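You operate a simulated robot arm through the tools that you are given. There is no shell and no other tool.

Carry out the task below with a simulated two-armed robot. There is one attempt and no reset: what you move stays moved.

## Task
Make three flat braid crossings from the card's side, tighten and comb them.
Fine: the flat card names the side; push the handle back first; the outer cord goes over one, under one, over one; pull the handle, then use the green comb and stand it back; lever, knob, blue comb and the other braids stay as they are.

The check looks at the end state, three seconds after you hand in, the way a careful person would. Anything else that was tipped, shoved, dropped, spilled or broken makes it a failure.

## Robot
Two 7-joint arms with fingered hands on one trunk that stands fixed in place. Base frame: the origin is at the foot of the trunk, x ahead of it, y to its left, z up. Units: cm, rad, N and s.
The left shoulder is at [7.6, 12.5, 107.9], the right one opposite. With the tool pointing down near the work surface each hand reaches from about 52 to 88 cm from the base axis, measured 20 degrees to its own side. Payload 3.6 kg a hand.
The TCP of each hand is the grasp point between the finger pads, 3.4 cm short of the fingertips. In the tool frame z runs along the fingers and y along their closing line. The gripper opens to 11.6 cm; its body begins 4 cm behind the TCP. The gripper is a hand of 5 fingers: y runs from the thumb to the fingers, the wrist lies at [-1.6, -16, -16.4] in the tool frame, and closing takes about 1.5 s.
Orientation is that of the tool frame in the base frame, as [roll, pitch, yaw] about the fixed x, y, z axes, in that order (R = Rz(yaw) Ry(pitch) Rx(roll)). With the fingers straight down and the wrist toward the robot, the tool's x, y and z point along [0, 1, 0], [1, 0, 0] and [0, 0, -1] of the base frame.

## Interface
- The arms move only by the tool play_rows. It takes "left_targets", "right_targets" or both (then of equal length, played together; a hand with none holds still); each is a list of rows, each a list of 6 numbers: the shift along the tool's x, y, z in cm, then the turn, a rotation vector about the tool's x, y, z in rad. In form: [[x, y, z, wx, wy, wz], ...]. A call has 1 to 20 rows; each row shifts and turns the commanded pose from where the row before left it, along the tool's axes as they then stand. "left_jaw" and "right_jaw" are, for a hand that has rows, the closure, from 0 (fully open) to 1 (shut), set as the call begins (left out, the last holds). Rows are played at 5 a second. More than 5 cm and 0.15 rad between two rows, or a gripper value outside its range, and nothing of the call is played. A pose out of reach is approached as far as the arm can. The call stops where the force on the tool passes 70 N (or 10 N more than at its start, if that is more) or the arm is blocked; 0.2 s more then pass. The fingers move at their own pace (about 15.3 cm/s each) and stop on an object; they squeeze with about 26 N. The grip force told is the motor's: it shows also when the fingers shut on nothing. Time passes only in rows, and 0.2 s behind the last, so rows that do not move let the fingers close. It gives the time, the measured TCP pose, the force on the tool (base axes), the opening and the grip force at its end, in the units of the frame above (readings bear some noise), with the torque about the TCP (base axes, N m) and any sound that the robot's microphone picked up.
- Cameras (640 x 400 px; columns grow to the right, rows downward): "scene" is now at [17.17, -1.94, 125]; the picture's right is [-0.21, -0.98, 0.00], its down [-0.59, 0.13, -0.79] and it looks along [0.78, -0.17, -0.61] (base axes); focal length 214 px, centre (320, 200). "left" rides on the left gripper at [-6.9, -13.4, -11] in its tool frame; the picture's right is [-0.77, -0.19, 0.61], its down [0.59, -0.58, 0.56] and it looks along [0.25, 0.79, 0.55] (tool axes); focal length 256 px, centre (320, 200). "right" rides on the right gripper at [6.9, -13.4, -11] in its tool frame; the picture's right is [-0.77, 0.19, -0.61], its down [-0.59, -0.58, 0.56] and it looks along [-0.25, 0.79, 0.55] (tool axes); focal length 256 px, centre (320, 200). There is no depth. A picture from a camera that has moved, and an enlarged one, comes with that camera's place and axes in the base frame and with its lens.
- grab_frame(camera): a new picture of that camera. No time passes.
- lift_body(by): moves the trunk up (or, below 0, down) by that many cm; the arms and the scene camera ride with it, the base frame stays. It gives what a move gives, with no picture.
- move_fingers(index, middle, ring, little, thumb_bend, thumb_turn, hand): sets how far each is bent, from 0 (flat) to 100 (curled in); at 30 the hand is open as for a grip, at 70 the pads meet at the TCP. One left out holds its place. A second passes; each finger stops where it meets its share of the squeeze, and holds until it gets a number again. A gripper value or a shape takes the hand back. It gives what a move gives, with no picture; readings hold the bend of each and the force on index, middle, ring, little, thumb and palm. thumb_turn goes from beside the hand (0) to across from the fingers (100), as for a grip.
- grasp_type(shape, hand): the hand has 5 fingers and takes this shape, open, in about a second: jaw (thumb against the fingers, like two jaws); tri (thumb and two fingers); tip (a fingertip pinch); poke (one finger out to press); point (the index stretched); flat (the hand flat); cup (the hand cupped); fist (a fist). The gripper value then closes the fingers along that shape, each until it touches; the sizes above hold for jaw. It gives what a move gives, with no picture.
- aim_head(pan, tilt): turns the head with the scene camera to pan (to the left, within 1.501 rad either way) and tilt (down, from -0.506 to 1.204), counted from straight ahead of the robot (the tilt from the chest, where the trunk bows). It gives what a move gives.
- close_up(camera, box): a new picture of the part [left, top, right, bottom] of that camera's present view, enlarged. No time passes.
- close_job(): hands the job in; it is judged then, once.

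Nothing tells you positions but the pictures and the camera data. Unless the task says otherwise, let go and move clear before handing in.

The tools are called after "Emit:" by a JSON object that holds its "method" and its "body". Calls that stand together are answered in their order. play_rows: Moves the arms, as the interface text tells. Its arguments: {"type":"object","properties":{"left_targets":{"type":"array","items":{"type":"array","items":{"type":"number"}}},"left_jaw":{"type":"number"},"right_targets":{"type":"array","items":{"type":"array","items":{"type":"number"}}},"right_jaw":{"type":"number"}},"required":[]} The other tools are called the same way: lift_body (by) moves the trunk up or down; grasp_type (shape, hand) gives the hand a shape; move_fingers (index, middle, ring, little, thumb_bend, thumb_turn, hand) moves the fingers one by one; aim_head (pan, tilt) turns the head that bears the scene camera; grab_frame (camera) takes a picture; close_up (camera, box) takes an enlarged picture of a part of a camera's view; close_job () hands the job in.

At the start:

```text
clock: 0.0
left_tool_pos: [55.96, 20.92, 106.97]
left_tcp_rot: [3.14, 0.0, 1.57]
left_wrist_force: [0.6, -0.2, -0.4]
left_ft_torque: [0.0, -0.02, 0.01]
left_width: 11.58
left_gripper_force: 0.0
left_shape: jaw
left_bend: [30.0, 30.0, 30.0, 30.0, 30.0, 97.0]
left_finger forces: [0.0, 0.0, 0.0, 0.0, 0.1, 0.1]
right_tool_pos: [49.75, -25.06, 111.72]
right_tcp_rot: [3.141, -0.001, 1.575]
right_wrist_force: [0.2, -0.4, 0.3]
right_ft_torque: [-0.03, 0.01, -0.02]
right_width: 11.59
right_gripper_force: 0.0
right_shape: jaw
right_bend: [30.0, 30.0, 30.0, 30.0, 30.0, 97.0]
right_finger forces: [0.0, 0.0, 0.0, 0.0, 0.0, 0.1]
trunk travel left (down, up): [-27.5, 48.7]
head pan, tilt (commanded): [-0.211, 0.653]
```

scene: 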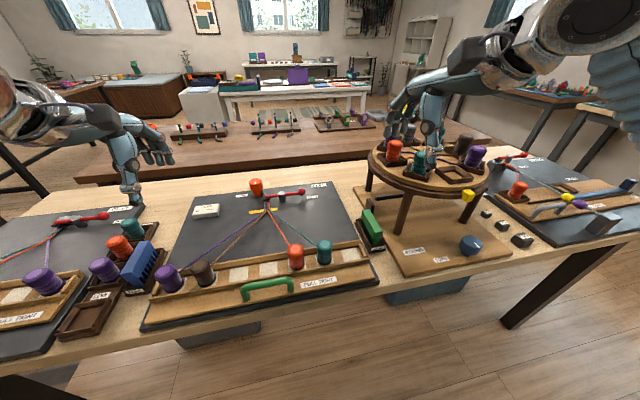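
right: 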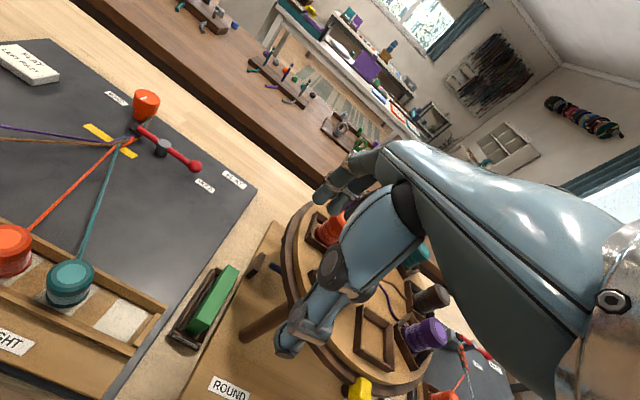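
left: 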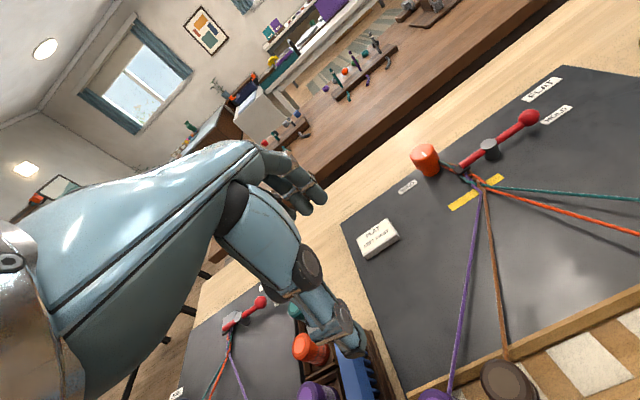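

I see a flat braid board in the middle with four bobbins (purple, brown, orange, teal), a red lever, an orange knob, a card, a green handle and a green comb in a stand to the right. I'll take closer looks before moving anything.

Emit:
{"method": "close_up", "body": {"camera": "scene", "box": [140, 170, 400, 330]}}

Emit:
{"method": "close_up", "body": {"camera": "scene", "box": [180, 170, 280, 232]}}

Emit:
{"method": "close_up", "body": {"camera": "left", "box": [340, 60, 640, 250]}}

Emit:
{"method": "close_up", "body": {"camera": "right", "box": [0, 30, 260, 400]}}

```text
2.46 times, centred on (270, 250) of scene
camera zoom: at [17.17, -1.94, 125.0], right [-0.21, -0.98, 0.0], down [-0.59, 0.13, -0.79], along [0.78, -0.17, -0.61], focal length 528 px, centre (443, 77)
```

zoom: 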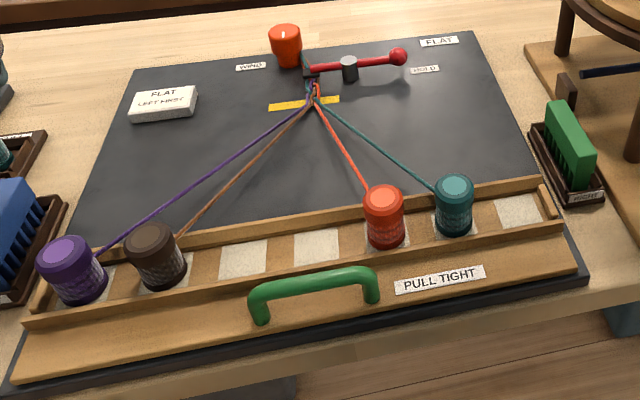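

```text
6.40 times, centred on (230, 201) of scene
camera zoom: at [17.17, -1.94, 125.0], right [-0.21, -0.98, 0.0], down [-0.59, 0.13, -0.79], along [0.78, -0.17, -0.61], focal length 1373 px, centre (896, 194)
```

zoom: 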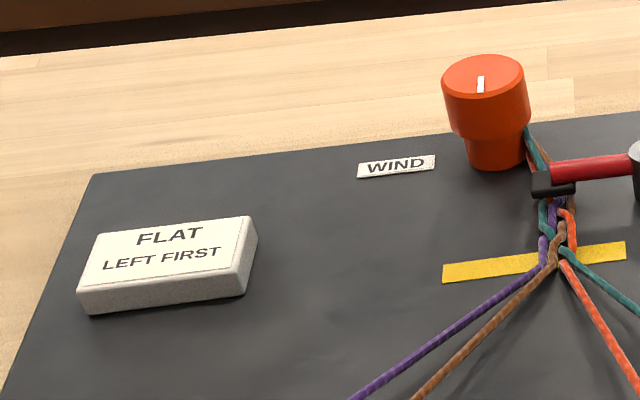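

```text
2.11 times, centred on (490, 155) of left
camera zoom: at [42.65, 14.06, 118.05], right [-0.19, -0.77, -0.61], down [-0.58, 0.59, -0.56], along [0.79, 0.25, -0.55], focal length 539 px, centre (-38, 295)
```

zoom: 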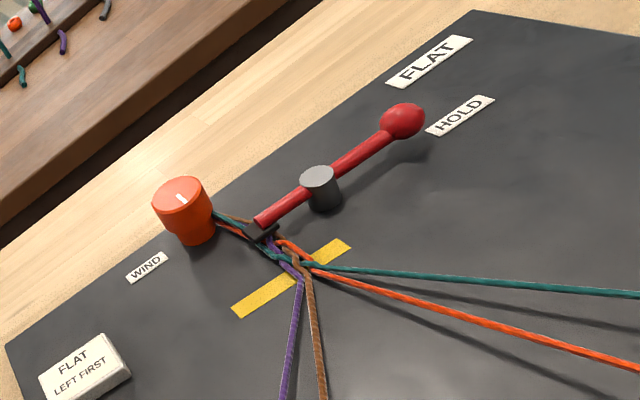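

```text
1.08 times, centred on (130, 215) of right (not enlarged: the box is as wide or as high as the picture)
camera zoom: at [36.16, -18.19, 122.72], right [0.19, -0.77, 0.61], down [-0.58, -0.59, -0.56], along [0.8, -0.25, -0.55], focal length 277 px, centre (525, 184)
```

zoom: 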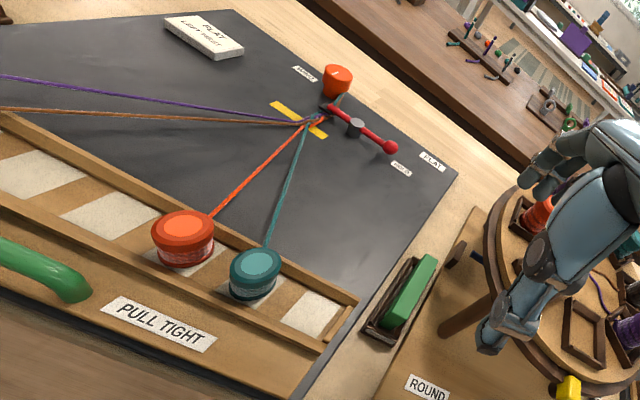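

The flat card reads "FLAT – LEFT FIRST", so the purple cord on the left goes first. I'll look closer at the rail, the handle and the comb stand.

Emit:
{"method": "close_up", "body": {"camera": "scene", "box": [140, 230, 270, 310]}}

Emit:
{"method": "close_up", "body": {"camera": "scene", "box": [260, 230, 390, 310]}}

Emit:
{"method": "close_up", "body": {"camera": "scene", "box": [340, 190, 420, 260]}}

Emit:
{"method": "close_up", "body": {"camera": "scene", "box": [230, 165, 350, 240]}}

Emit:
{"method": "close_up", "body": {"camera": "right", "box": [0, 200, 280, 400]}}

Emit:
{"method": "close_up", "body": {"camera": "scene", "box": [0, 190, 200, 340]}}

Emit:
{"method": "close_up", "body": {"camera": "scene", "box": [350, 130, 640, 290]}}

```text
4.92 times, centred on (205, 270) of scene
camera zoom: at [17.17, -1.94, 125.0], right [-0.21, -0.98, 0.0], down [-0.59, 0.13, -0.79], along [0.78, -0.17, -0.61], focal length 1056 px, centre (886, -145)
```

zoom: 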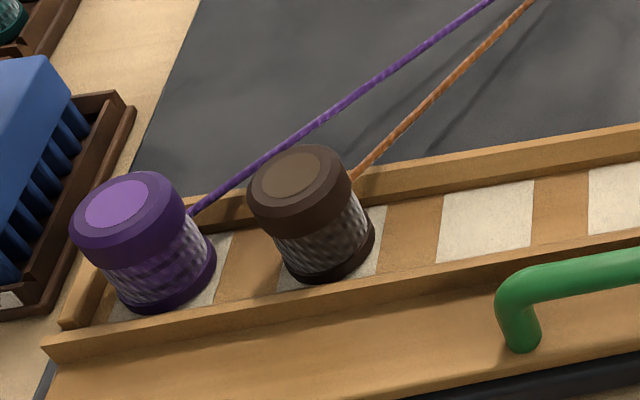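

```text
4.92 times, centred on (325, 270) of scene
camera zoom: at [17.17, -1.94, 125.0], right [-0.21, -0.98, 0.0], down [-0.59, 0.13, -0.79], along [0.78, -0.17, -0.61], focal length 1056 px, centre (295, -145)
```

zoom: 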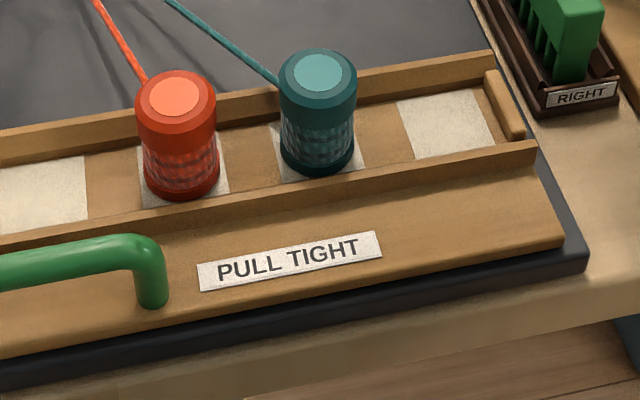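

```text
5.71 times, centred on (380, 225) of scene
camera zoom: at [17.17, -1.94, 125.0], right [-0.21, -0.98, 0.0], down [-0.59, 0.13, -0.79], along [0.78, -0.17, -0.61], focal length 1226 px, centre (-23, 57)
```

zoom: 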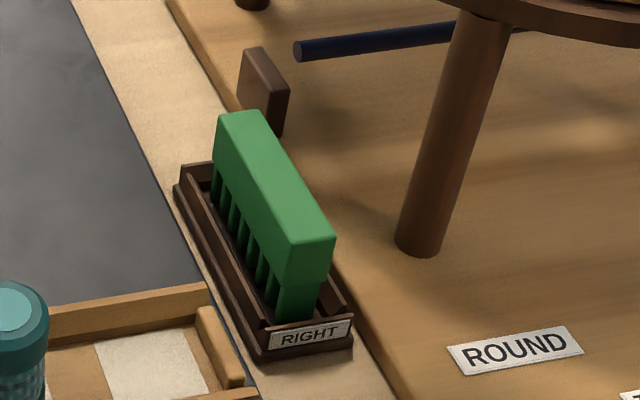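

```text
5.33 times, centred on (290, 202) of scene
camera zoom: at [17.17, -1.94, 125.0], right [-0.21, -0.98, 0.0], down [-0.59, 0.13, -0.79], along [0.78, -0.17, -0.61], focal length 1144 px, centre (480, 187)
```

zoom: 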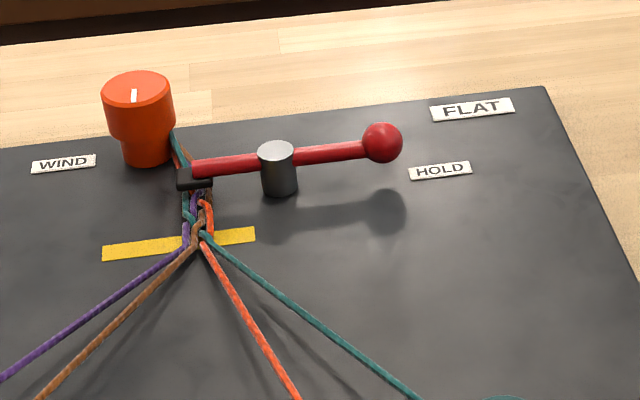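

```text
2.00 times, centred on (140, 300) of right
camera zoom: at [36.16, -18.19, 122.72], right [0.19, -0.77, 0.61], down [-0.58, -0.59, -0.56], along [0.8, -0.25, -0.55], focal length 512 px, centre (680, 0)
```

zoom: 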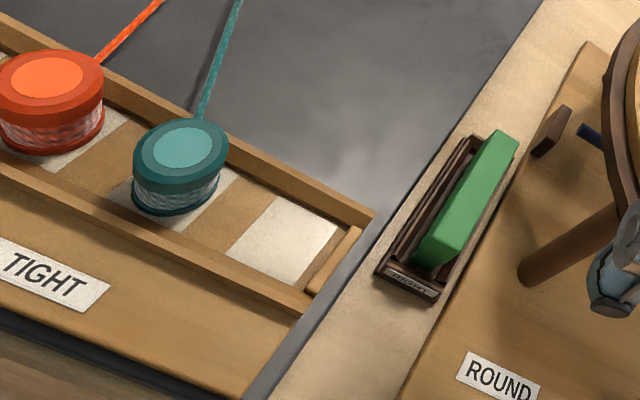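

```text
2.67 times, centred on (100, 265) of scene
camera zoom: at [17.17, -1.94, 125.0], right [-0.21, -0.98, 0.0], down [-0.59, 0.13, -0.79], along [0.78, -0.17, -0.61], focal length 572 px, centre (907, 27)
```

zoom: 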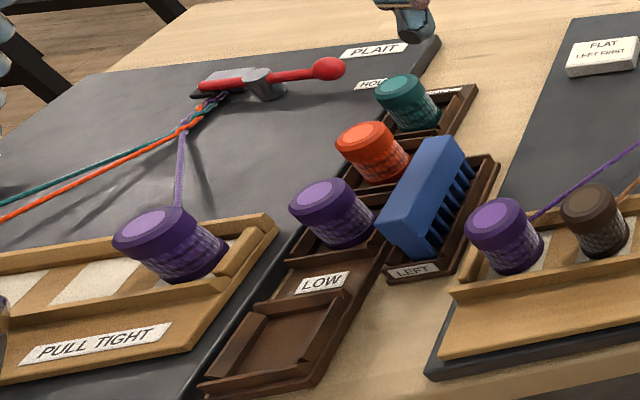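

```text
2.21 times, centred on (495, 210) of scene
camera zoom: at [17.17, -1.94, 125.0], right [-0.21, -0.98, 0.0], down [-0.59, 0.13, -0.79], along [0.78, -0.17, -0.61], focal length 473 px, centre (-66, 178)
```

zoom: 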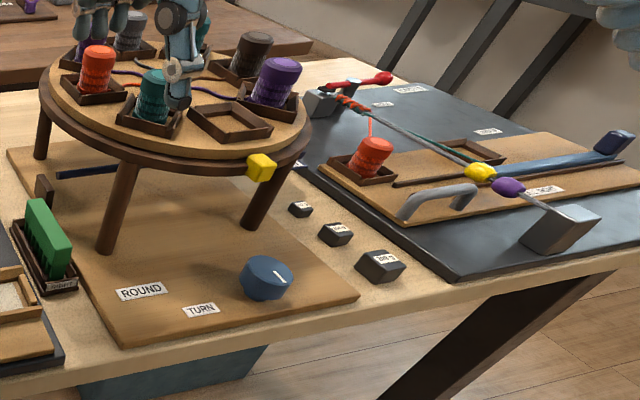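

The card says left first, so purple (outer left) goes over brown, under orange, over teal. The rail lies along y at x≈48 with seven slots about 6.4 cm apart. I'll raise the trunk for close reach and tilt the head for a better view.

Emit:
{"method": "lift_body", "body": {"by": 18}}

Emit:
{"method": "aim_head", "body": {"pan": 0.0, "tilt": 0.95}}

Emit:
{"method": "grab_frame", "body": {"camera": "scene"}}

```text
clock: 2.0
left_tool_pos: [56.13, 20.95, 124.89]
left_tcp_rot: [-3.14, 0.0, 1.572]
left_wrist_force: [-0.6, 0.2, -0.8]
left_ft_torque: [0.01, -0.01, 0.02]
left_width: 11.6
left_gripper_force: 0.1
left_shape: jaw
left_bend: [30.0, 30.0, 30.0, 30.0, 30.0, 97.0]
left_finger forces: [0.1, 0.0, 0.0, 0.1, 0.0, 0.1]
right_tool_pos: [49.82, -25.13, 129.51]
right_tcp_rot: [-3.14, 0.001, 1.573]
right_wrist_force: [0.2, 0.0, 0.3]
right_ft_torque: [0.02, 0.01, 0.0]
right_width: 11.62
right_gripper_force: 0.2
right_shape: jaw
right_bend: [30.0, 30.0, 30.0, 30.0, 30.0, 97.0]
right_finger forces: [0.0, 0.0, 0.0, 0.0, 0.0, 0.1]
trunk travel left (down, up): [-45.5, 30.7]
head pan, tilt (commanded): [-0.211, 0.653]
```

```text
clock: 2.8
left_tool_pos: [56.08, 21.0, 124.87]
left_tcp_rot: [-3.141, -0.001, 1.57]
left_wrist_force: [0.2, -0.2, 1.2]
left_ft_torque: [0.0, 0.02, -0.01]
left_width: 11.61
left_gripper_force: 0.1
left_shape: jaw
left_bend: [30.0, 30.0, 30.0, 30.0, 30.0, 97.0]
left_finger forces: [0.0, 0.1, 0.0, 0.1, 0.1, 0.0]
right_tool_pos: [49.57, -25.04, 129.68]
right_tcp_rot: [-3.141, 0.001, 1.573]
right_wrist_force: [0.2, -0.4, 0.0]
right_ft_torque: [0.0, 0.01, 0.03]
right_width: 11.58
right_gripper_force: 0.0
right_shape: jaw
right_bend: [30.0, 30.0, 30.0, 30.0, 30.0, 97.0]
right_finger forces: [0.0, 0.0, 0.0, 0.0, 0.0, 0.0]
trunk travel left (down, up): [-45.5, 30.7]
head pan, tilt (commanded): [0.0, 0.949]
```

```text
taken
camera scene: at [10.43, -0.13, 140.9], right [0.0, -1.0, 0.0], down [-0.81, 0.0, -0.58], along [0.58, 0.0, -0.81], focal length 214 px, centre (320, 200)
```

scene: 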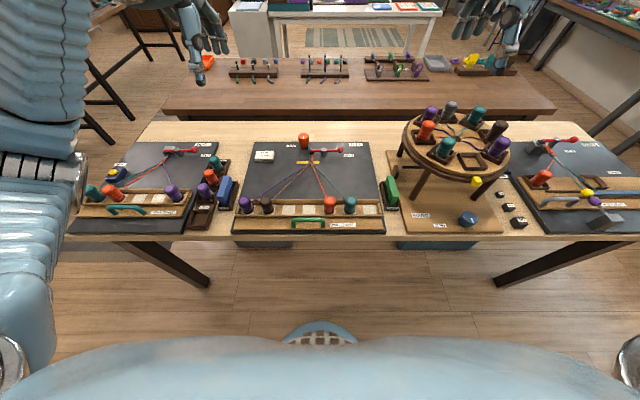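

The trunk is up and the whole bench is in view from above. I'll zoom in on the flat board from here to pin down positions.

Emit:
{"method": "close_up", "body": {"camera": "scene", "box": [225, 125, 405, 240]}}

Emit:
{"method": "close_up", "body": {"camera": "scene", "box": [230, 185, 310, 240]}}

Emit:
{"method": "close_up", "body": {"camera": "scene", "box": [300, 185, 410, 240]}}

Emit:
{"method": "close_up", "body": {"camera": "scene", "box": [375, 90, 535, 240]}}

```text
3.48 times, centred on (315, 182) of scene
camera zoom: at [10.43, -0.13, 140.9], right [0.0, -1.0, 0.0], down [-0.81, 0.0, -0.58], along [0.58, 0.0, -0.81], focal length 746 px, centre (337, 261)
```

zoom: 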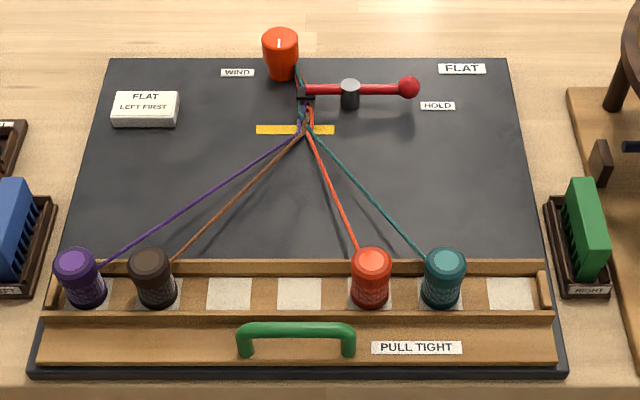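

```text
7.27 times, centred on (270, 212) of scene
camera zoom: at [10.43, -0.13, 140.9], right [0.0, -1.0, 0.0], down [-0.81, 0.0, -0.58], along [0.58, 0.0, -0.81], focal length 1560 px, centre (684, 109)
```

zoom: 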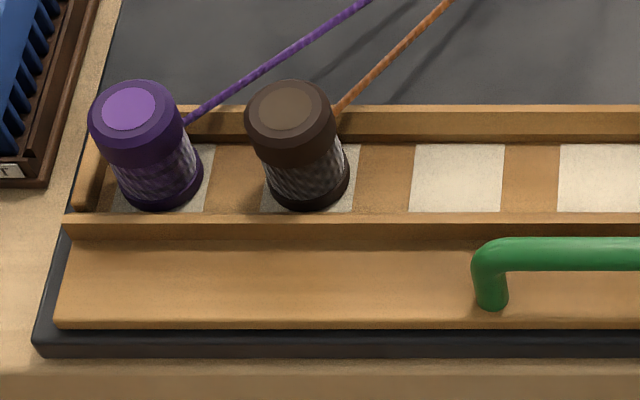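

```text
5.82 times, centred on (355, 212) of scene
camera zoom: at [10.43, -0.13, 140.9], right [0.0, -1.0, 0.0], down [-0.81, 0.0, -0.58], along [0.58, 0.0, -0.81], focal length 1248 px, centre (116, 127)
```

zoom: 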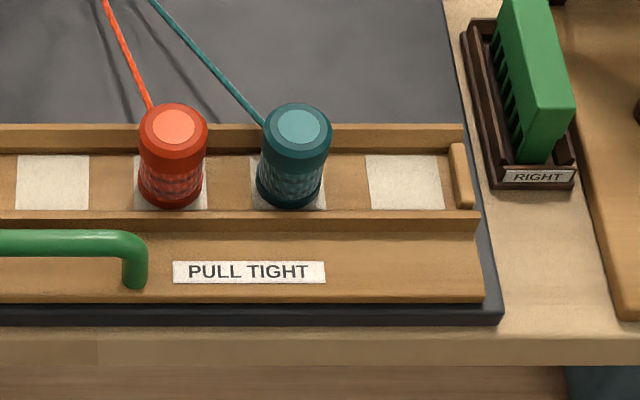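

```text
2.67 times, centred on (455, 165) of scene
camera zoom: at [10.43, -0.13, 140.9], right [0.0, -1.0, 0.0], down [-0.81, 0.0, -0.58], along [0.58, 0.0, -0.81], focal length 572 px, centre (-40, 293)
```

zoom: 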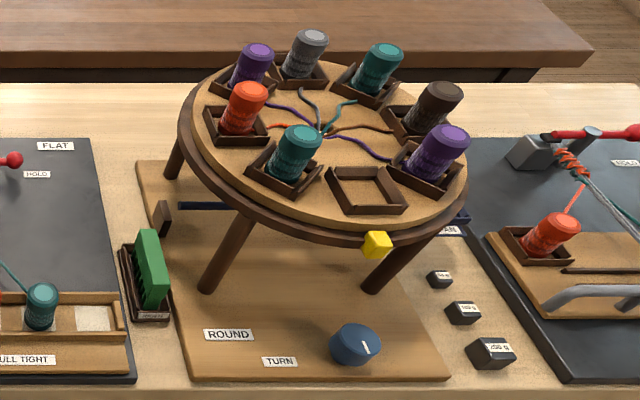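

The rail geometry is clear: slot centres at y ≈ 22.6, 16.2, 9.8, 3.35, −3.1, −9.5, −16.0, with x≈47.9 and bobbin tops at z≈88.7. The handle bar is near [42, 3, 87]. I'll bring the left hand, partly closed, above the handle.

Emit:
{"method": "play_rows", "body": {"left_targets": [[-2.75, -2.33, 2.5, 0, 0, 0], [-2.75, -2.33, 2.5, 0, 0, 0], [-2.75, -2.33, 2.5, 0, 0, 0], [-2.75, -2.33, 2.5, 0, 0, 0], [-2.75, -2.33, 2.5, 0, 0, 0], [-2.75, -2.33, 2.5, 0, 0, 0], [0, 0, 0, 0, 0, 0]], "left_jaw": 0.45}}

Emit:
{"method": "grab_frame", "body": {"camera": "scene"}}

Emit:
{"method": "grab_frame", "body": {"camera": "left"}}

```text
clock: 4.4
left_tool_pos: [41.98, 4.33, 109.84]
left_tcp_rot: [-3.141, 0.001, 1.573]
left_wrist_force: [0.0, 0.5, -0.5]
left_ft_torque: [-0.04, 0.0, -0.01]
left_width: 6.4
left_gripper_force: 0.1
left_shape: jaw
left_bend: [38.0, 43.0, 59.0, 58.0, 62.0, 99.0]
left_finger forces: [0.0, 0.0, 0.0, 0.0, 0.1, 0.0]
right_tool_pos: [49.64, -25.02, 129.66]
right_tcp_rot: [-3.141, 0.0, 1.572]
right_wrist_force: [-0.2, 0.4, 0.0]
right_ft_torque: [0.03, -0.03, 0.0]
right_width: 11.59
right_gripper_force: 0.0
right_shape: jaw
right_bend: [30.0, 30.0, 30.0, 30.0, 30.0, 97.0]
right_finger forces: [0.1, 0.0, 0.1, 0.1, 0.0, 0.0]
trunk travel left (down, up): [-45.5, 30.7]
head pan, tilt (commanded): [0.0, 0.949]
```

```text
taken
camera scene: at [10.42, -0.07, 140.89], right [0.0, -1.0, 0.0], down [-0.81, 0.0, -0.58], along [0.58, 0.0, -0.81], focal length 214 px, centre (320, 200)
```

scene: 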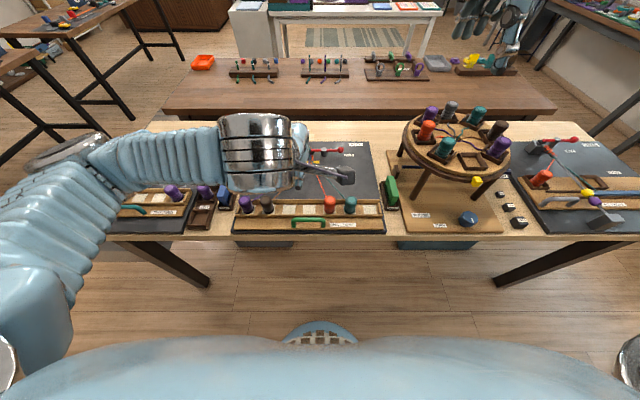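

```text
taken
camera left: at [28.6, -2.46, 121.05], right [-0.19, -0.77, -0.61], down [-0.58, 0.59, -0.57], along [0.79, 0.25, -0.55], focal length 256 px, centre (320, 200)
```

left: 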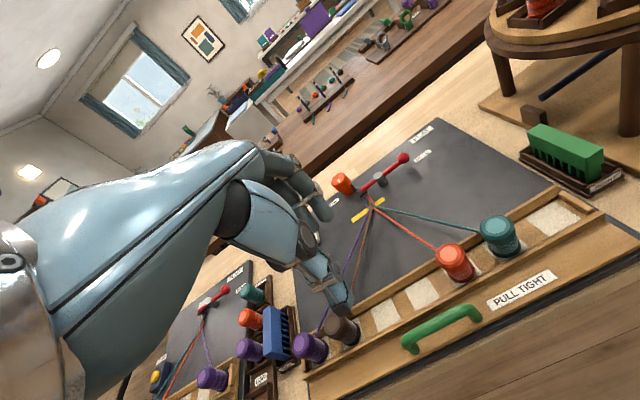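

The left hand reached its spot cleanly. I'll zoom in on the handle from the hand camera to fix its height and position better.

Emit:
{"method": "close_up", "body": {"camera": "left", "box": [380, 220, 540, 380]}}

Emit:
{"method": "close_up", "body": {"camera": "scene", "box": [280, 195, 340, 240]}}

Emit:
{"method": "close_up", "body": {"camera": "scene", "box": [210, 100, 370, 220]}}

```text
2.50 times, centred on (460, 300) of left
camera zoom: at [28.6, -2.46, 121.05], right [-0.19, -0.77, -0.61], down [-0.58, 0.59, -0.57], along [0.79, 0.25, -0.55], focal length 640 px, centre (-30, -50)
```

zoom: 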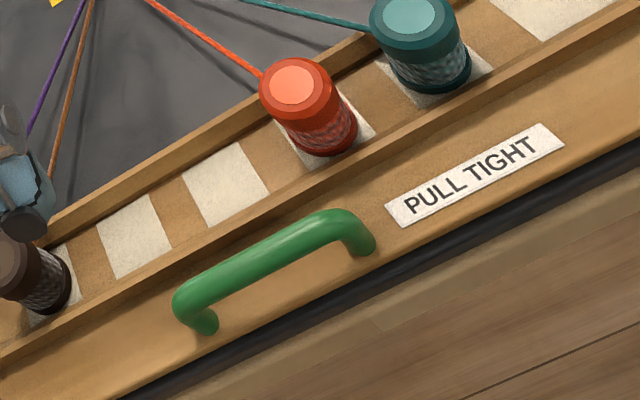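

```text
8.89 times, centred on (310, 218) of scene
camera zoom: at [10.42, -0.07, 140.89], right [0.0, -1.0, 0.0], down [-0.81, 0.0, -0.58], along [0.58, 0.0, -0.81], focal length 1906 px, centre (409, 44)
```

zoom: 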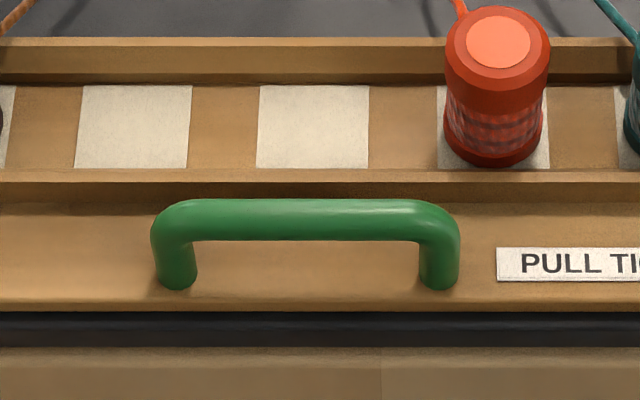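

```text
3.33 times, centred on (290, 160) of scene
camera zoom: at [10.42, -0.07, 140.89], right [0.0, -1.0, 0.0], down [-0.81, 0.0, -0.58], along [0.58, 0.0, -0.81], focal length 715 px, centre (420, 333)
```

zoom: 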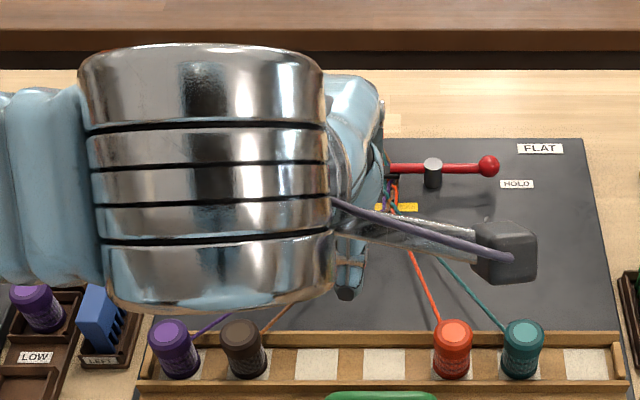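

The handle bar centre is at about [41.9, 3.2, 87.2], 1.3 cm thick. I'll lower the left hand over it with the jaw partly open and check before closing.

Emit:
{"method": "play_rows", "body": {"left_targets": [[0, 0, 4, 0, 0, 0], [0, 0, 4, 0, 0, 0], [0, 0, 4, 0, 0, 0], [0, 0, 3, 0, 0, 0], [0, 0, 0, 0, 0, 0]], "left_jaw": 0.45}}

Emit:
{"method": "grab_frame", "body": {"camera": "left"}}

Emit:
{"method": "grab_frame", "body": {"camera": "right"}}

Emit:
{"method": "close_up", "body": {"camera": "scene", "box": [220, 130, 400, 245]}}

```text
clock: 5.6
left_tool_pos: [42.11, 4.37, 94.92]
left_tcp_rot: [3.14, -0.001, 1.571]
left_wrist_force: [0.0, -0.2, 0.7]
left_ft_torque: [-0.04, -0.01, -0.01]
left_width: 6.4
left_gripper_force: 0.0
left_shape: jaw
left_bend: [38.0, 43.0, 59.0, 58.0, 62.0, 99.0]
left_finger forces: [0.0, 0.0, 0.1, 0.0, 0.0, 0.0]
right_tool_pos: [49.63, -25.02, 129.71]
right_tcp_rot: [-3.141, -0.001, 1.573]
right_wrist_force: [0.7, 1.4, 0.1]
right_ft_torque: [-0.02, 0.03, -0.02]
right_width: 11.59
right_gripper_force: 0.1
right_shape: jaw
right_bend: [30.0, 30.0, 30.0, 30.0, 30.0, 97.0]
right_finger forces: [0.0, 0.0, 0.0, 0.0, 0.0, 0.0]
trunk travel left (down, up): [-45.5, 30.7]
head pan, tilt (commanded): [0.0, 0.949]
```

```text
taken
camera left: at [28.66, -2.48, 106.06], right [-0.19, -0.77, -0.61], down [-0.58, 0.59, -0.56], along [0.79, 0.25, -0.55], focal length 256 px, centre (320, 200)
```

left: 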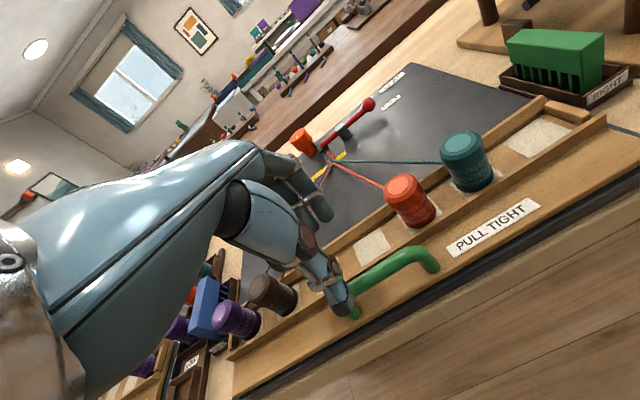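

```text
taken
camera right: at [36.17, -18.2, 140.72], right [0.19, -0.77, 0.61], down [-0.58, -0.59, -0.56], along [0.8, -0.25, -0.55], focal length 256 px, centre (320, 200)
```

right: 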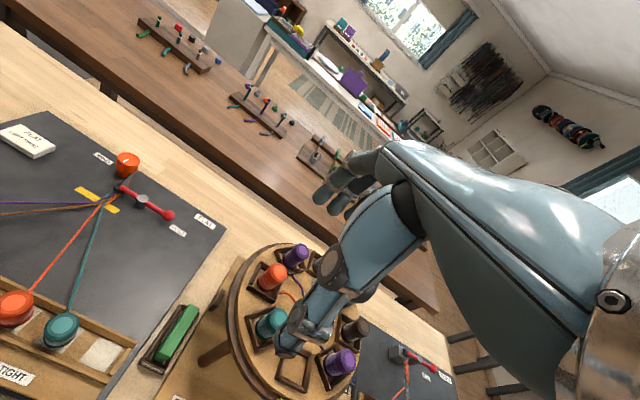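

```text
3.48 times, centred on (310, 188) of scene
camera zoom: at [10.43, -0.14, 140.89], right [0.0, -1.0, 0.0], down [-0.81, 0.0, -0.58], along [0.58, 0.0, -0.81], focal length 746 px, centre (355, 244)
```

zoom: 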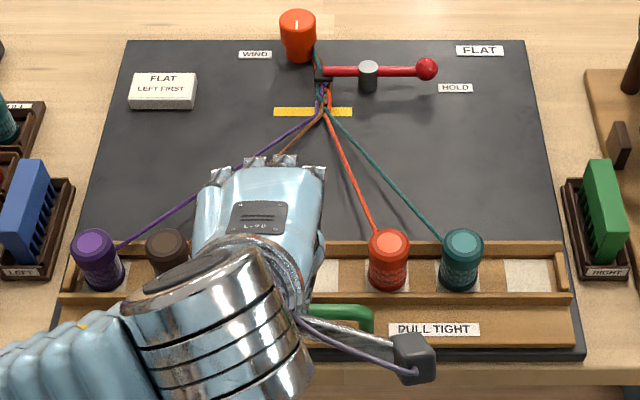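

The hand is over the handle, and its four fingers would spread past the handle's post. I'll switch to the narrower "tri" shape and look at it before lowering.

Emit:
{"method": "grasp_type", "body": {"hand": "left", "shape": "tri"}}

Emit:
{"method": "grab_frame", "body": {"camera": "left"}}

Emit:
{"method": "close_up", "body": {"camera": "scene", "box": [220, 130, 400, 245]}}

```text
clock: 6.5
left_tool_pos: [42.13, 4.42, 95.01]
left_tcp_rot: [-3.141, -0.001, 1.57]
left_wrist_force: [-0.3, 0.4, 0.1]
left_ft_torque: [-0.03, -0.01, -0.01]
left_width: 11.58
left_gripper_force: 0.1
left_shape: tri
left_bend: [30.0, 30.0, 98.0, 98.0, 30.0, 97.0]
left_finger forces: [0.0, 0.1, 0.1, 0.0, 0.1, 0.0]
right_tool_pos: [49.67, -25.14, 129.69]
right_tcp_rot: [3.141, -0.001, 1.572]
right_wrist_force: [0.1, 0.0, -0.2]
right_ft_torque: [0.0, 0.03, -0.03]
right_width: 11.58
right_gripper_force: 0.1
right_shape: jaw
right_bend: [30.0, 30.0, 30.0, 30.0, 30.0, 97.0]
right_finger forces: [0.0, 0.0, 0.0, 0.0, 0.0, 0.1]
trunk travel left (down, up): [-45.5, 30.7]
head pan, tilt (commanded): [0.0, 0.949]
```

```text
taken
camera left: at [28.66, -2.48, 106.09], right [-0.19, -0.77, -0.61], down [-0.58, 0.59, -0.56], along [0.79, 0.25, -0.55], focal length 256 px, centre (320, 200)
```

left: 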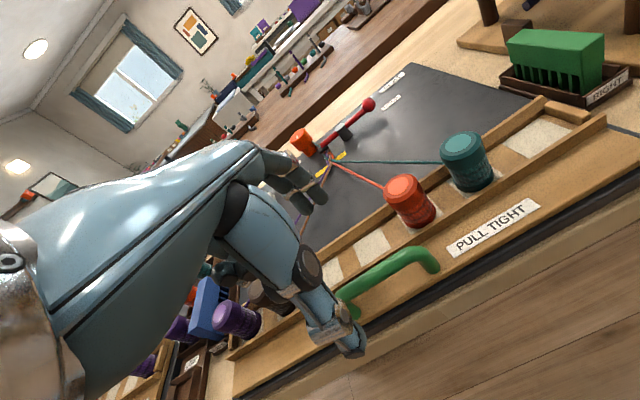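

```text
3.48 times, centred on (310, 188) of scene
camera zoom: at [10.42, -0.14, 140.89], right [0.0, -1.0, 0.0], down [-0.81, 0.0, -0.58], along [0.58, 0.0, -0.81], focal length 746 px, centre (355, 244)
```

zoom: 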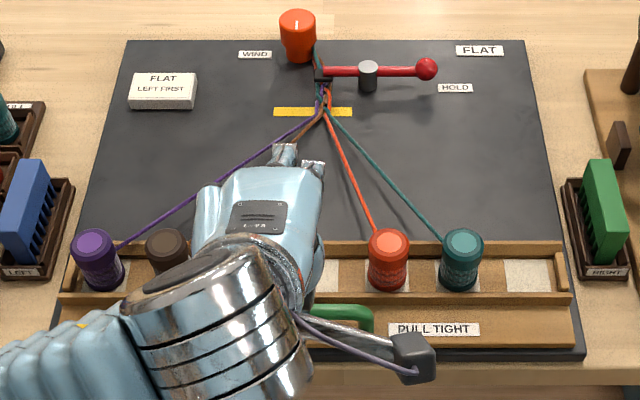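

In tri shape the index and middle straddle the bar nicely. I'll narrow the opening, centre on the handle and lower to z≈88.5.

Emit:
{"method": "play_rows", "body": {"left_targets": [[-1.2, -0.2, 0, 0, 0, 0], [0, 0, 0, 0, 0, 0], [0, 0, 2.5, 0, 0, 0], [0, 0, 2.5, 0, 0, 0], [0, 0, 1.4, 0, 0, 0], [0, 0, 0, 0, 0, 0]], "left_jaw": 0.45}}

Emit:
{"method": "grab_frame", "body": {"camera": "left"}}

Emit:
{"method": "grab_frame", "body": {"camera": "scene"}}

```text
clock: 7.9
left_tool_pos: [41.91, 3.19, 88.59]
left_tcp_rot: [-3.14, 0.0, 1.573]
left_wrist_force: [0.5, 0.0, 0.3]
left_ft_torque: [0.0, 0.01, -0.01]
left_width: 6.42
left_gripper_force: 0.0
left_shape: tri
left_bend: [42.0, 43.0, 98.0, 98.0, 62.0, 99.0]
left_finger forces: [0.1, 0.1, 0.1, 0.0, 0.1, 0.1]
right_tool_pos: [49.59, -25.15, 129.61]
right_tcp_rot: [-3.141, -0.001, 1.572]
right_wrist_force: [0.7, 0.0, -0.7]
right_ft_torque: [-0.02, 0.01, 0.0]
right_width: 11.58
right_gripper_force: 0.0
right_shape: jaw
right_bend: [30.0, 30.0, 30.0, 30.0, 30.0, 97.0]
right_finger forces: [0.0, 0.0, 0.0, 0.0, 0.0, 0.0]
trunk travel left (down, up): [-45.5, 30.7]
head pan, tilt (commanded): [0.0, 0.949]
```

```text
taken
camera left: at [28.43, -3.68, 99.68], right [-0.19, -0.77, -0.61], down [-0.58, 0.59, -0.57], along [0.79, 0.25, -0.55], focal length 256 px, centre (320, 200)
```

left: 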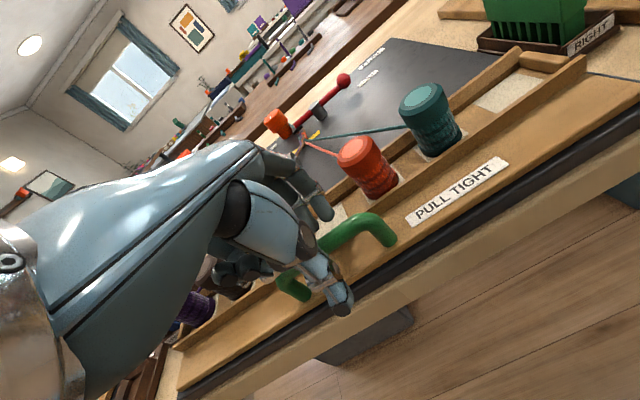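

```text
taken
camera scene: at [10.42, -0.14, 140.89], right [0.0, -1.0, 0.0], down [-0.81, 0.0, -0.58], along [0.58, 0.0, -0.81], focal length 214 px, centre (320, 200)
```

scene: 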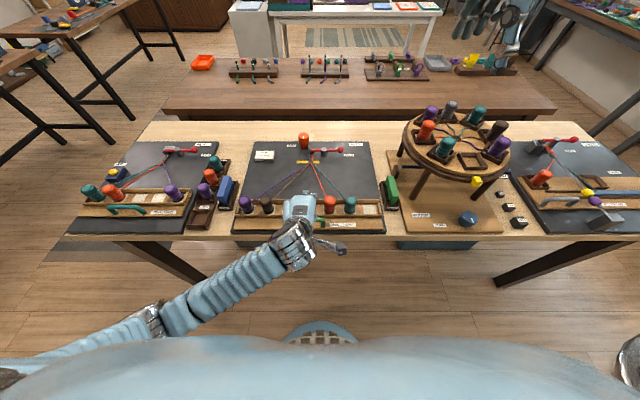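

The bar sits between thumb and fingers. I'll close on it now.

Emit:
{"method": "play_rows", "body": {"left_targets": [[0, 0, 0, 0, 0, 0], [0, 0, 0, 0, 0, 0], [0, 0, 0, 0, 0, 0], [0, 0, 0, 0, 0, 0], [0, 0, 0, 0, 0, 0], [0, 0, 0, 0, 0, 0], [0, 0, 0, 0, 0, 0], [0, 0, 0, 0, 0, 0]], "left_jaw": 1.0}}

Emit:
{"method": "grab_frame", "body": {"camera": "left"}}

```text
clock: 9.7
left_tool_pos: [41.82, 3.16, 88.59]
left_tcp_rot: [3.14, 0.0, 1.572]
left_wrist_force: [2.2, -1.1, 0.2]
left_ft_torque: [-0.04, -0.05, -0.03]
left_width: 1.3
left_gripper_force: 0.0
left_shape: tri
left_bend: [66.0, 63.0, 98.0, 98.0, 70.0, 100.0]
left_finger forces: [1.3, 1.1, 0.0, 0.1, 0.0, 0.0]
right_tool_pos: [49.79, -25.01, 129.67]
right_tcp_rot: [3.14, 0.0, 1.571]
right_wrist_force: [0.4, 0.1, 0.3]
right_ft_torque: [0.01, -0.03, 0.01]
right_width: 11.6
right_gripper_force: 0.1
right_shape: jaw
right_bend: [30.0, 30.0, 30.0, 30.0, 30.0, 97.0]
right_finger forces: [0.0, 0.1, 0.0, 0.1, 0.1, 0.0]
trunk travel left (down, up): [-45.5, 30.7]
head pan, tilt (commanded): [0.0, 0.949]
```

```text
taken
camera left: at [28.44, -3.69, 99.69], right [-0.19, -0.77, -0.61], down [-0.58, 0.59, -0.56], along [0.79, 0.25, -0.55], focal length 256 px, centre (320, 200)
```

left: 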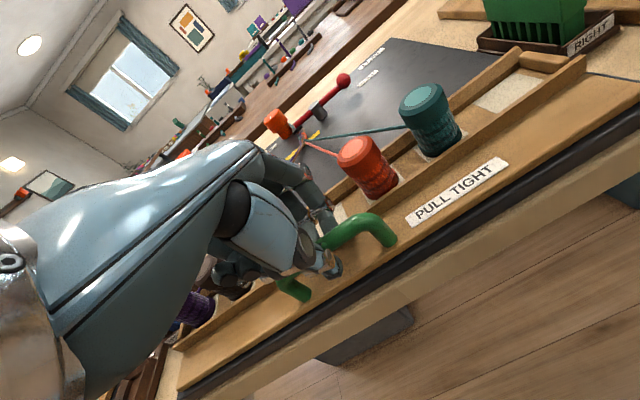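

The fingers stopped at 1.3 cm, so the bar is held. I'll push it back (+x) a few centimetres and watch the force.

Emit:
{"method": "play_rows", "body": {"left_targets": [[0, 0.7, 0, 0, 0, 0], [0, 0.7, 0, 0, 0, 0], [0, 0.7, 0, 0, 0, 0], [0, 0.7, 0, 0, 0, 0]]}}

Emit:
{"method": "grab_frame", "body": {"camera": "left"}}

Emit:
{"method": "close_up", "body": {"camera": "scene", "box": [225, 125, 405, 240]}}

```text
clock: 10.7
left_tool_pos: [44.65, 3.2, 88.6]
left_tcp_rot: [-3.141, 0.0, 1.572]
left_wrist_force: [-3.2, -0.1, -6.0]
left_ft_torque: [0.03, 0.03, 0.03]
left_width: 0.62
left_gripper_force: 26.1
left_shape: tri
left_bend: [70.0, 67.0, 100.0, 100.0, 70.0, 100.0]
left_finger forces: [11.8, 11.3, 0.0, 0.1, 25.7, 0.0]
right_tool_pos: [49.58, -25.14, 129.67]
right_tcp_rot: [3.141, -0.001, 1.573]
right_wrist_force: [-0.3, 0.3, -0.2]
right_ft_torque: [0.03, 0.01, -0.02]
right_width: 11.61
right_gripper_force: 0.0
right_shape: jaw
right_bend: [30.0, 30.0, 30.0, 30.0, 30.0, 97.0]
right_finger forces: [0.0, 0.1, 0.0, 0.1, 0.0, 0.1]
trunk travel left (down, up): [-45.5, 30.7]
head pan, tilt (commanded): [0.0, 0.949]
```

```text
taken
camera left: at [31.25, -3.68, 99.63], right [-0.19, -0.77, -0.61], down [-0.58, 0.59, -0.56], along [0.79, 0.25, -0.56], focal length 256 px, centre (320, 200)
```

left: 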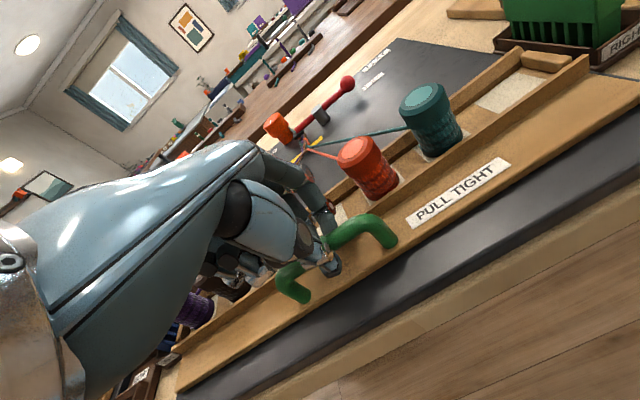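

```text
3.48 times, centred on (315, 182) of scene
camera zoom: at [10.44, -0.15, 140.89], right [0.0, -1.0, 0.0], down [-0.81, 0.0, -0.58], along [0.58, 0.0, -0.81], focal length 746 px, centre (337, 261)
```

zoom: 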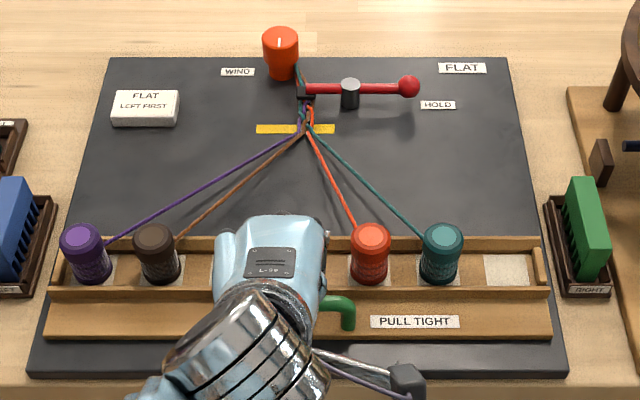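

The rail moved back about 2.8 cm with little force. I'll keep pushing gently to find its end stop.

Emit:
{"method": "play_rows", "body": {"left_targets": [[0, 0.6, 0, 0, 0, 0], [0, 0.6, 0, 0, 0, 0], [0, 0.6, 0, 0, 0, 0], [0, 0.6, 0, 0, 0, 0]]}}

Emit:
{"method": "close_up", "body": {"camera": "scene", "box": [225, 125, 405, 240]}}

```text
clock: 11.7
left_tool_pos: [46.9, 3.1, 88.61]
left_tcp_rot: [-3.139, 0.0, 1.572]
left_wrist_force: [-17.6, 0.7, -2.7]
left_ft_torque: [-0.01, 0.43, 0.0]
left_width: 0.42
left_gripper_force: 25.9
left_shape: tri
left_bend: [70.0, 69.0, 100.0, 100.0, 70.0, 100.0]
left_finger forces: [9.0, 8.7, 0.0, 0.0, 34.6, 0.1]
right_tool_pos: [49.44, -25.12, 129.7]
right_tcp_rot: [3.139, -0.001, 1.571]
right_wrist_force: [0.3, 0.4, 0.8]
right_ft_torque: [-0.04, -0.04, -0.03]
right_width: 11.62
right_gripper_force: 0.3
right_shape: jaw
right_bend: [30.0, 30.0, 30.0, 30.0, 30.0, 97.0]
right_finger forces: [0.1, 0.0, 0.0, 0.0, 0.0, 0.1]
trunk travel left (down, up): [-45.5, 30.7]
head pan, tilt (commanded): [0.0, 0.949]
```

```text
3.48 times, centred on (315, 182) of scene
camera zoom: at [10.15, -0.15, 140.91], right [0.0, -1.0, 0.0], down [-0.81, 0.0, -0.58], along [0.58, 0.0, -0.81], focal length 746 px, centre (337, 261)
```

zoom: 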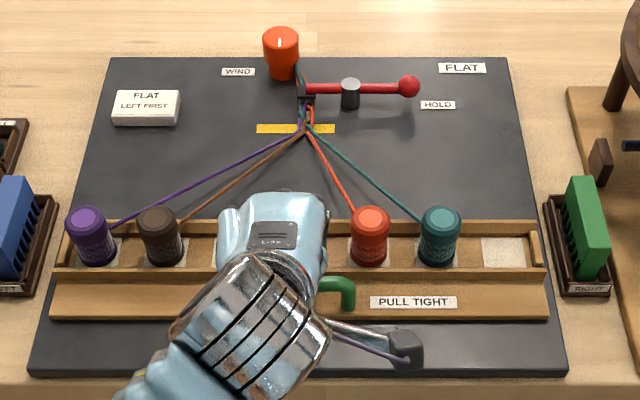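

The force rose to about 18 N, which suggests the end stop. I'll give one small push more to confirm.

Emit:
{"method": "play_rows", "body": {"left_targets": [[0, 0.4, 0, 0, 0, 0], [0, 0.4, 0, 0, 0, 0]]}}

Emit:
{"method": "close_up", "body": {"camera": "scene", "box": [225, 125, 405, 240]}}

```text
clock: 12.3
left_tool_pos: [47.43, 3.13, 88.56]
left_tcp_rot: [-3.14, 0.0, 1.57]
left_wrist_force: [-39.0, -0.3, 3.0]
left_ft_torque: [0.0, 1.01, 0.04]
left_width: 1.11
left_gripper_force: 25.9
left_shape: tri
left_bend: [71.0, 71.0, 100.0, 100.0, 70.0, 100.0]
left_finger forces: [4.0, 3.7, 0.0, 0.1, 45.2, 0.1]
right_tool_pos: [49.09, -25.12, 129.91]
right_tcp_rot: [3.139, 0.002, 1.574]
right_wrist_force: [0.0, -0.1, 0.5]
right_ft_torque: [0.01, 0.0, 0.0]
right_width: 11.58
right_gripper_force: 0.0
right_shape: jaw
right_bend: [30.0, 30.0, 30.0, 30.0, 30.0, 97.0]
right_finger forces: [0.0, 0.0, 0.0, 0.1, 0.0, 0.1]
trunk travel left (down, up): [-45.5, 30.7]
head pan, tilt (commanded): [0.0, 0.949]
```

```text
3.48 times, centred on (315, 182) of scene
camera zoom: at [9.8, -0.16, 140.94], right [0.0, -1.0, 0.0], down [-0.81, 0.0, -0.59], along [0.59, 0.0, -0.81], focal length 746 px, centre (337, 261)
```

zoom: 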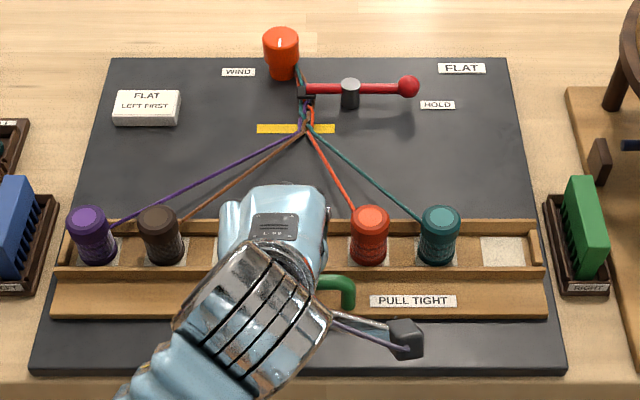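

The end stop is reached (39 N, no further motion). I'll ease off, open the fingers and lift clear of the handle.

Emit:
{"method": "play_rows", "body": {"left_targets": [[0, -0.7, 0, 0, 0, 0], [0, 0, 0, 0, 0, 0]]}}

Emit:
{"method": "play_rows", "body": {"left_targets": [[0, 0, 0, 0, 0, 0], [0, 0, 0, 0, 0, 0], [0, 0, 0, 0, 0, 0], [0, 0, 0, 0, 0, 0], [0, 0, -3, 0, 0, 0], [0, 0, -4, 0, 0, 0], [0, 0, -4, 0, 0, 0], [0, 0, -3, 0, 0, 0]], "left_jaw": 0.45}}

Emit:
{"method": "grab_frame", "body": {"camera": "scene"}}

Emit:
{"method": "close_up", "body": {"camera": "scene", "box": [225, 125, 405, 240]}}

```text
clock: 12.9
left_tool_pos: [47.18, 3.14, 88.57]
left_tcp_rot: [3.139, -0.001, 1.571]
left_wrist_force: [-18.1, -1.4, -3.2]
left_ft_torque: [-0.06, 0.41, 0.01]
left_width: 1.18
left_gripper_force: 26.1
left_shape: tri
left_bend: [70.0, 70.0, 100.0, 100.0, 70.0, 100.0]
left_finger forces: [8.0, 7.6, 0.1, 0.0, 32.7, 0.0]
right_tool_pos: [49.52, -25.16, 129.72]
right_tcp_rot: [3.14, -0.001, 1.573]
right_wrist_force: [-0.7, 0.9, -0.5]
right_ft_torque: [-0.02, 0.03, 0.0]
right_width: 11.59
right_gripper_force: 0.0
right_shape: jaw
right_bend: [30.0, 30.0, 30.0, 30.0, 30.0, 97.0]
right_finger forces: [0.0, 0.0, 0.1, 0.0, 0.0, 0.1]
trunk travel left (down, up): [-45.5, 30.7]
head pan, tilt (commanded): [0.0, 0.949]
```

```text
clock: 14.7
left_tool_pos: [47.37, 3.21, 102.6]
left_tcp_rot: [-3.14, 0.0, 1.573]
left_wrist_force: [0.4, -0.1, 0.2]
left_ft_torque: [-0.01, 0.03, 0.0]
left_width: 6.36
left_gripper_force: 0.1
left_shape: tri
left_bend: [42.0, 43.0, 98.0, 98.0, 62.0, 100.0]
left_finger forces: [0.0, 0.0, 0.0, 0.1, 0.0, 0.0]
right_tool_pos: [49.65, -25.05, 129.69]
right_tcp_rot: [-3.142, 0.001, 1.571]
right_wrist_force: [-0.1, 0.1, -0.3]
right_ft_torque: [-0.02, 0.0, -0.05]
right_width: 11.59
right_gripper_force: 0.0
right_shape: jaw
right_bend: [30.0, 30.0, 30.0, 30.0, 30.0, 97.0]
right_finger forces: [0.0, 0.1, 0.0, 0.1, 0.1, 0.0]
trunk travel left (down, up): [-45.5, 30.7]
head pan, tilt (commanded): [0.0, 0.949]
```

```text
taken
camera scene: at [10.42, -0.19, 140.89], right [0.0, -1.0, 0.0], down [-0.81, 0.0, -0.58], along [0.58, 0.0, -0.81], focal length 214 px, centre (320, 200)
```

scene: 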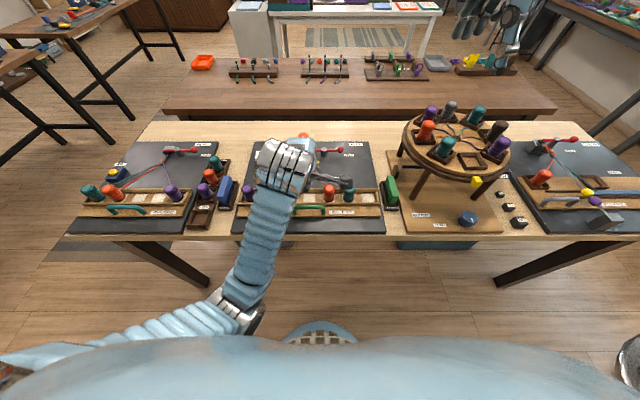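

```text
3.48 times, centred on (315, 182) of scene
camera zoom: at [10.42, -0.19, 140.89], right [0.0, -1.0, 0.0], down [-0.81, 0.0, -0.58], along [0.58, 0.0, -0.81], focal length 746 px, centre (337, 261)
```

zoom: 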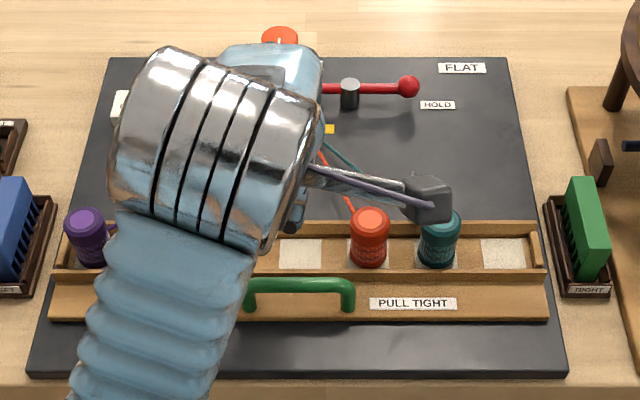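

The rail stays back. I'll measure the bobbins' new positions from close-ups.

Emit:
{"method": "close_up", "body": {"camera": "scene", "box": [230, 178, 310, 228]}}

Emit:
{"method": "close_up", "body": {"camera": "scene", "box": [305, 178, 385, 228]}}

Emit:
{"method": "grab_frame", "body": {"camera": "left"}}

```text
8.00 times, centred on (270, 203) of scene
camera zoom: at [10.42, -0.19, 140.89], right [0.0, -1.0, 0.0], down [-0.81, 0.0, -0.58], along [0.58, 0.0, -0.81], focal length 1716 px, centre (720, 176)
```

zoom: 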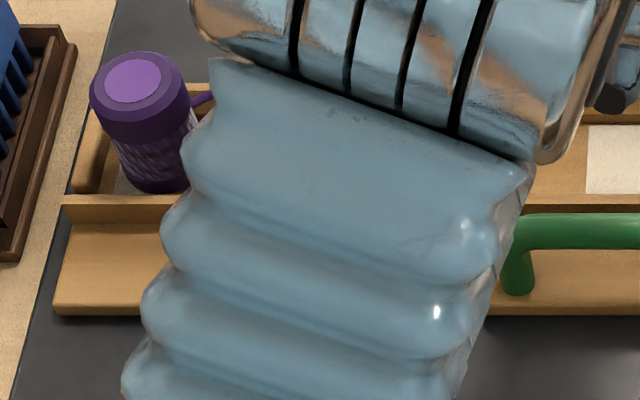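

```text
8.00 times, centred on (345, 203) of scene
camera zoom: at [10.42, -0.19, 140.89], right [0.0, -1.0, 0.0], down [-0.81, 0.0, -0.58], along [0.58, 0.0, -0.81], focal length 1716 px, centre (120, 176)
```

zoom: 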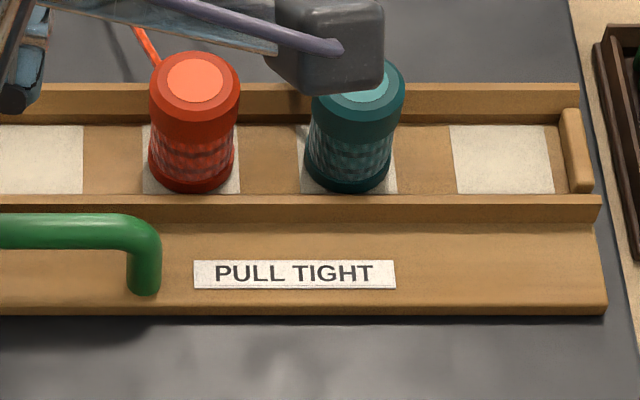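

```text
taken
camera left: at [33.78, -3.69, 113.67], right [-0.19, -0.77, -0.61], down [-0.58, 0.59, -0.56], along [0.79, 0.25, -0.55], focal length 256 px, centre (320, 200)
```

left: 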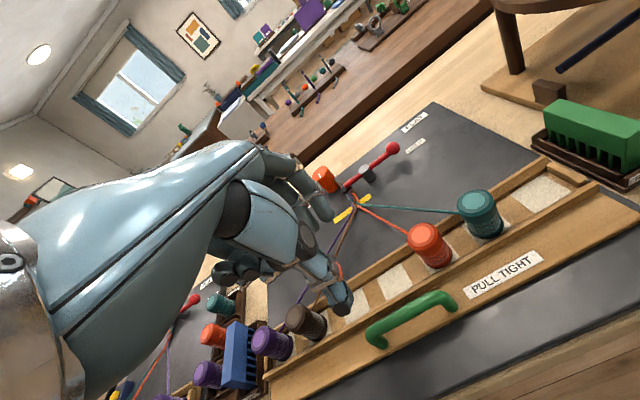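

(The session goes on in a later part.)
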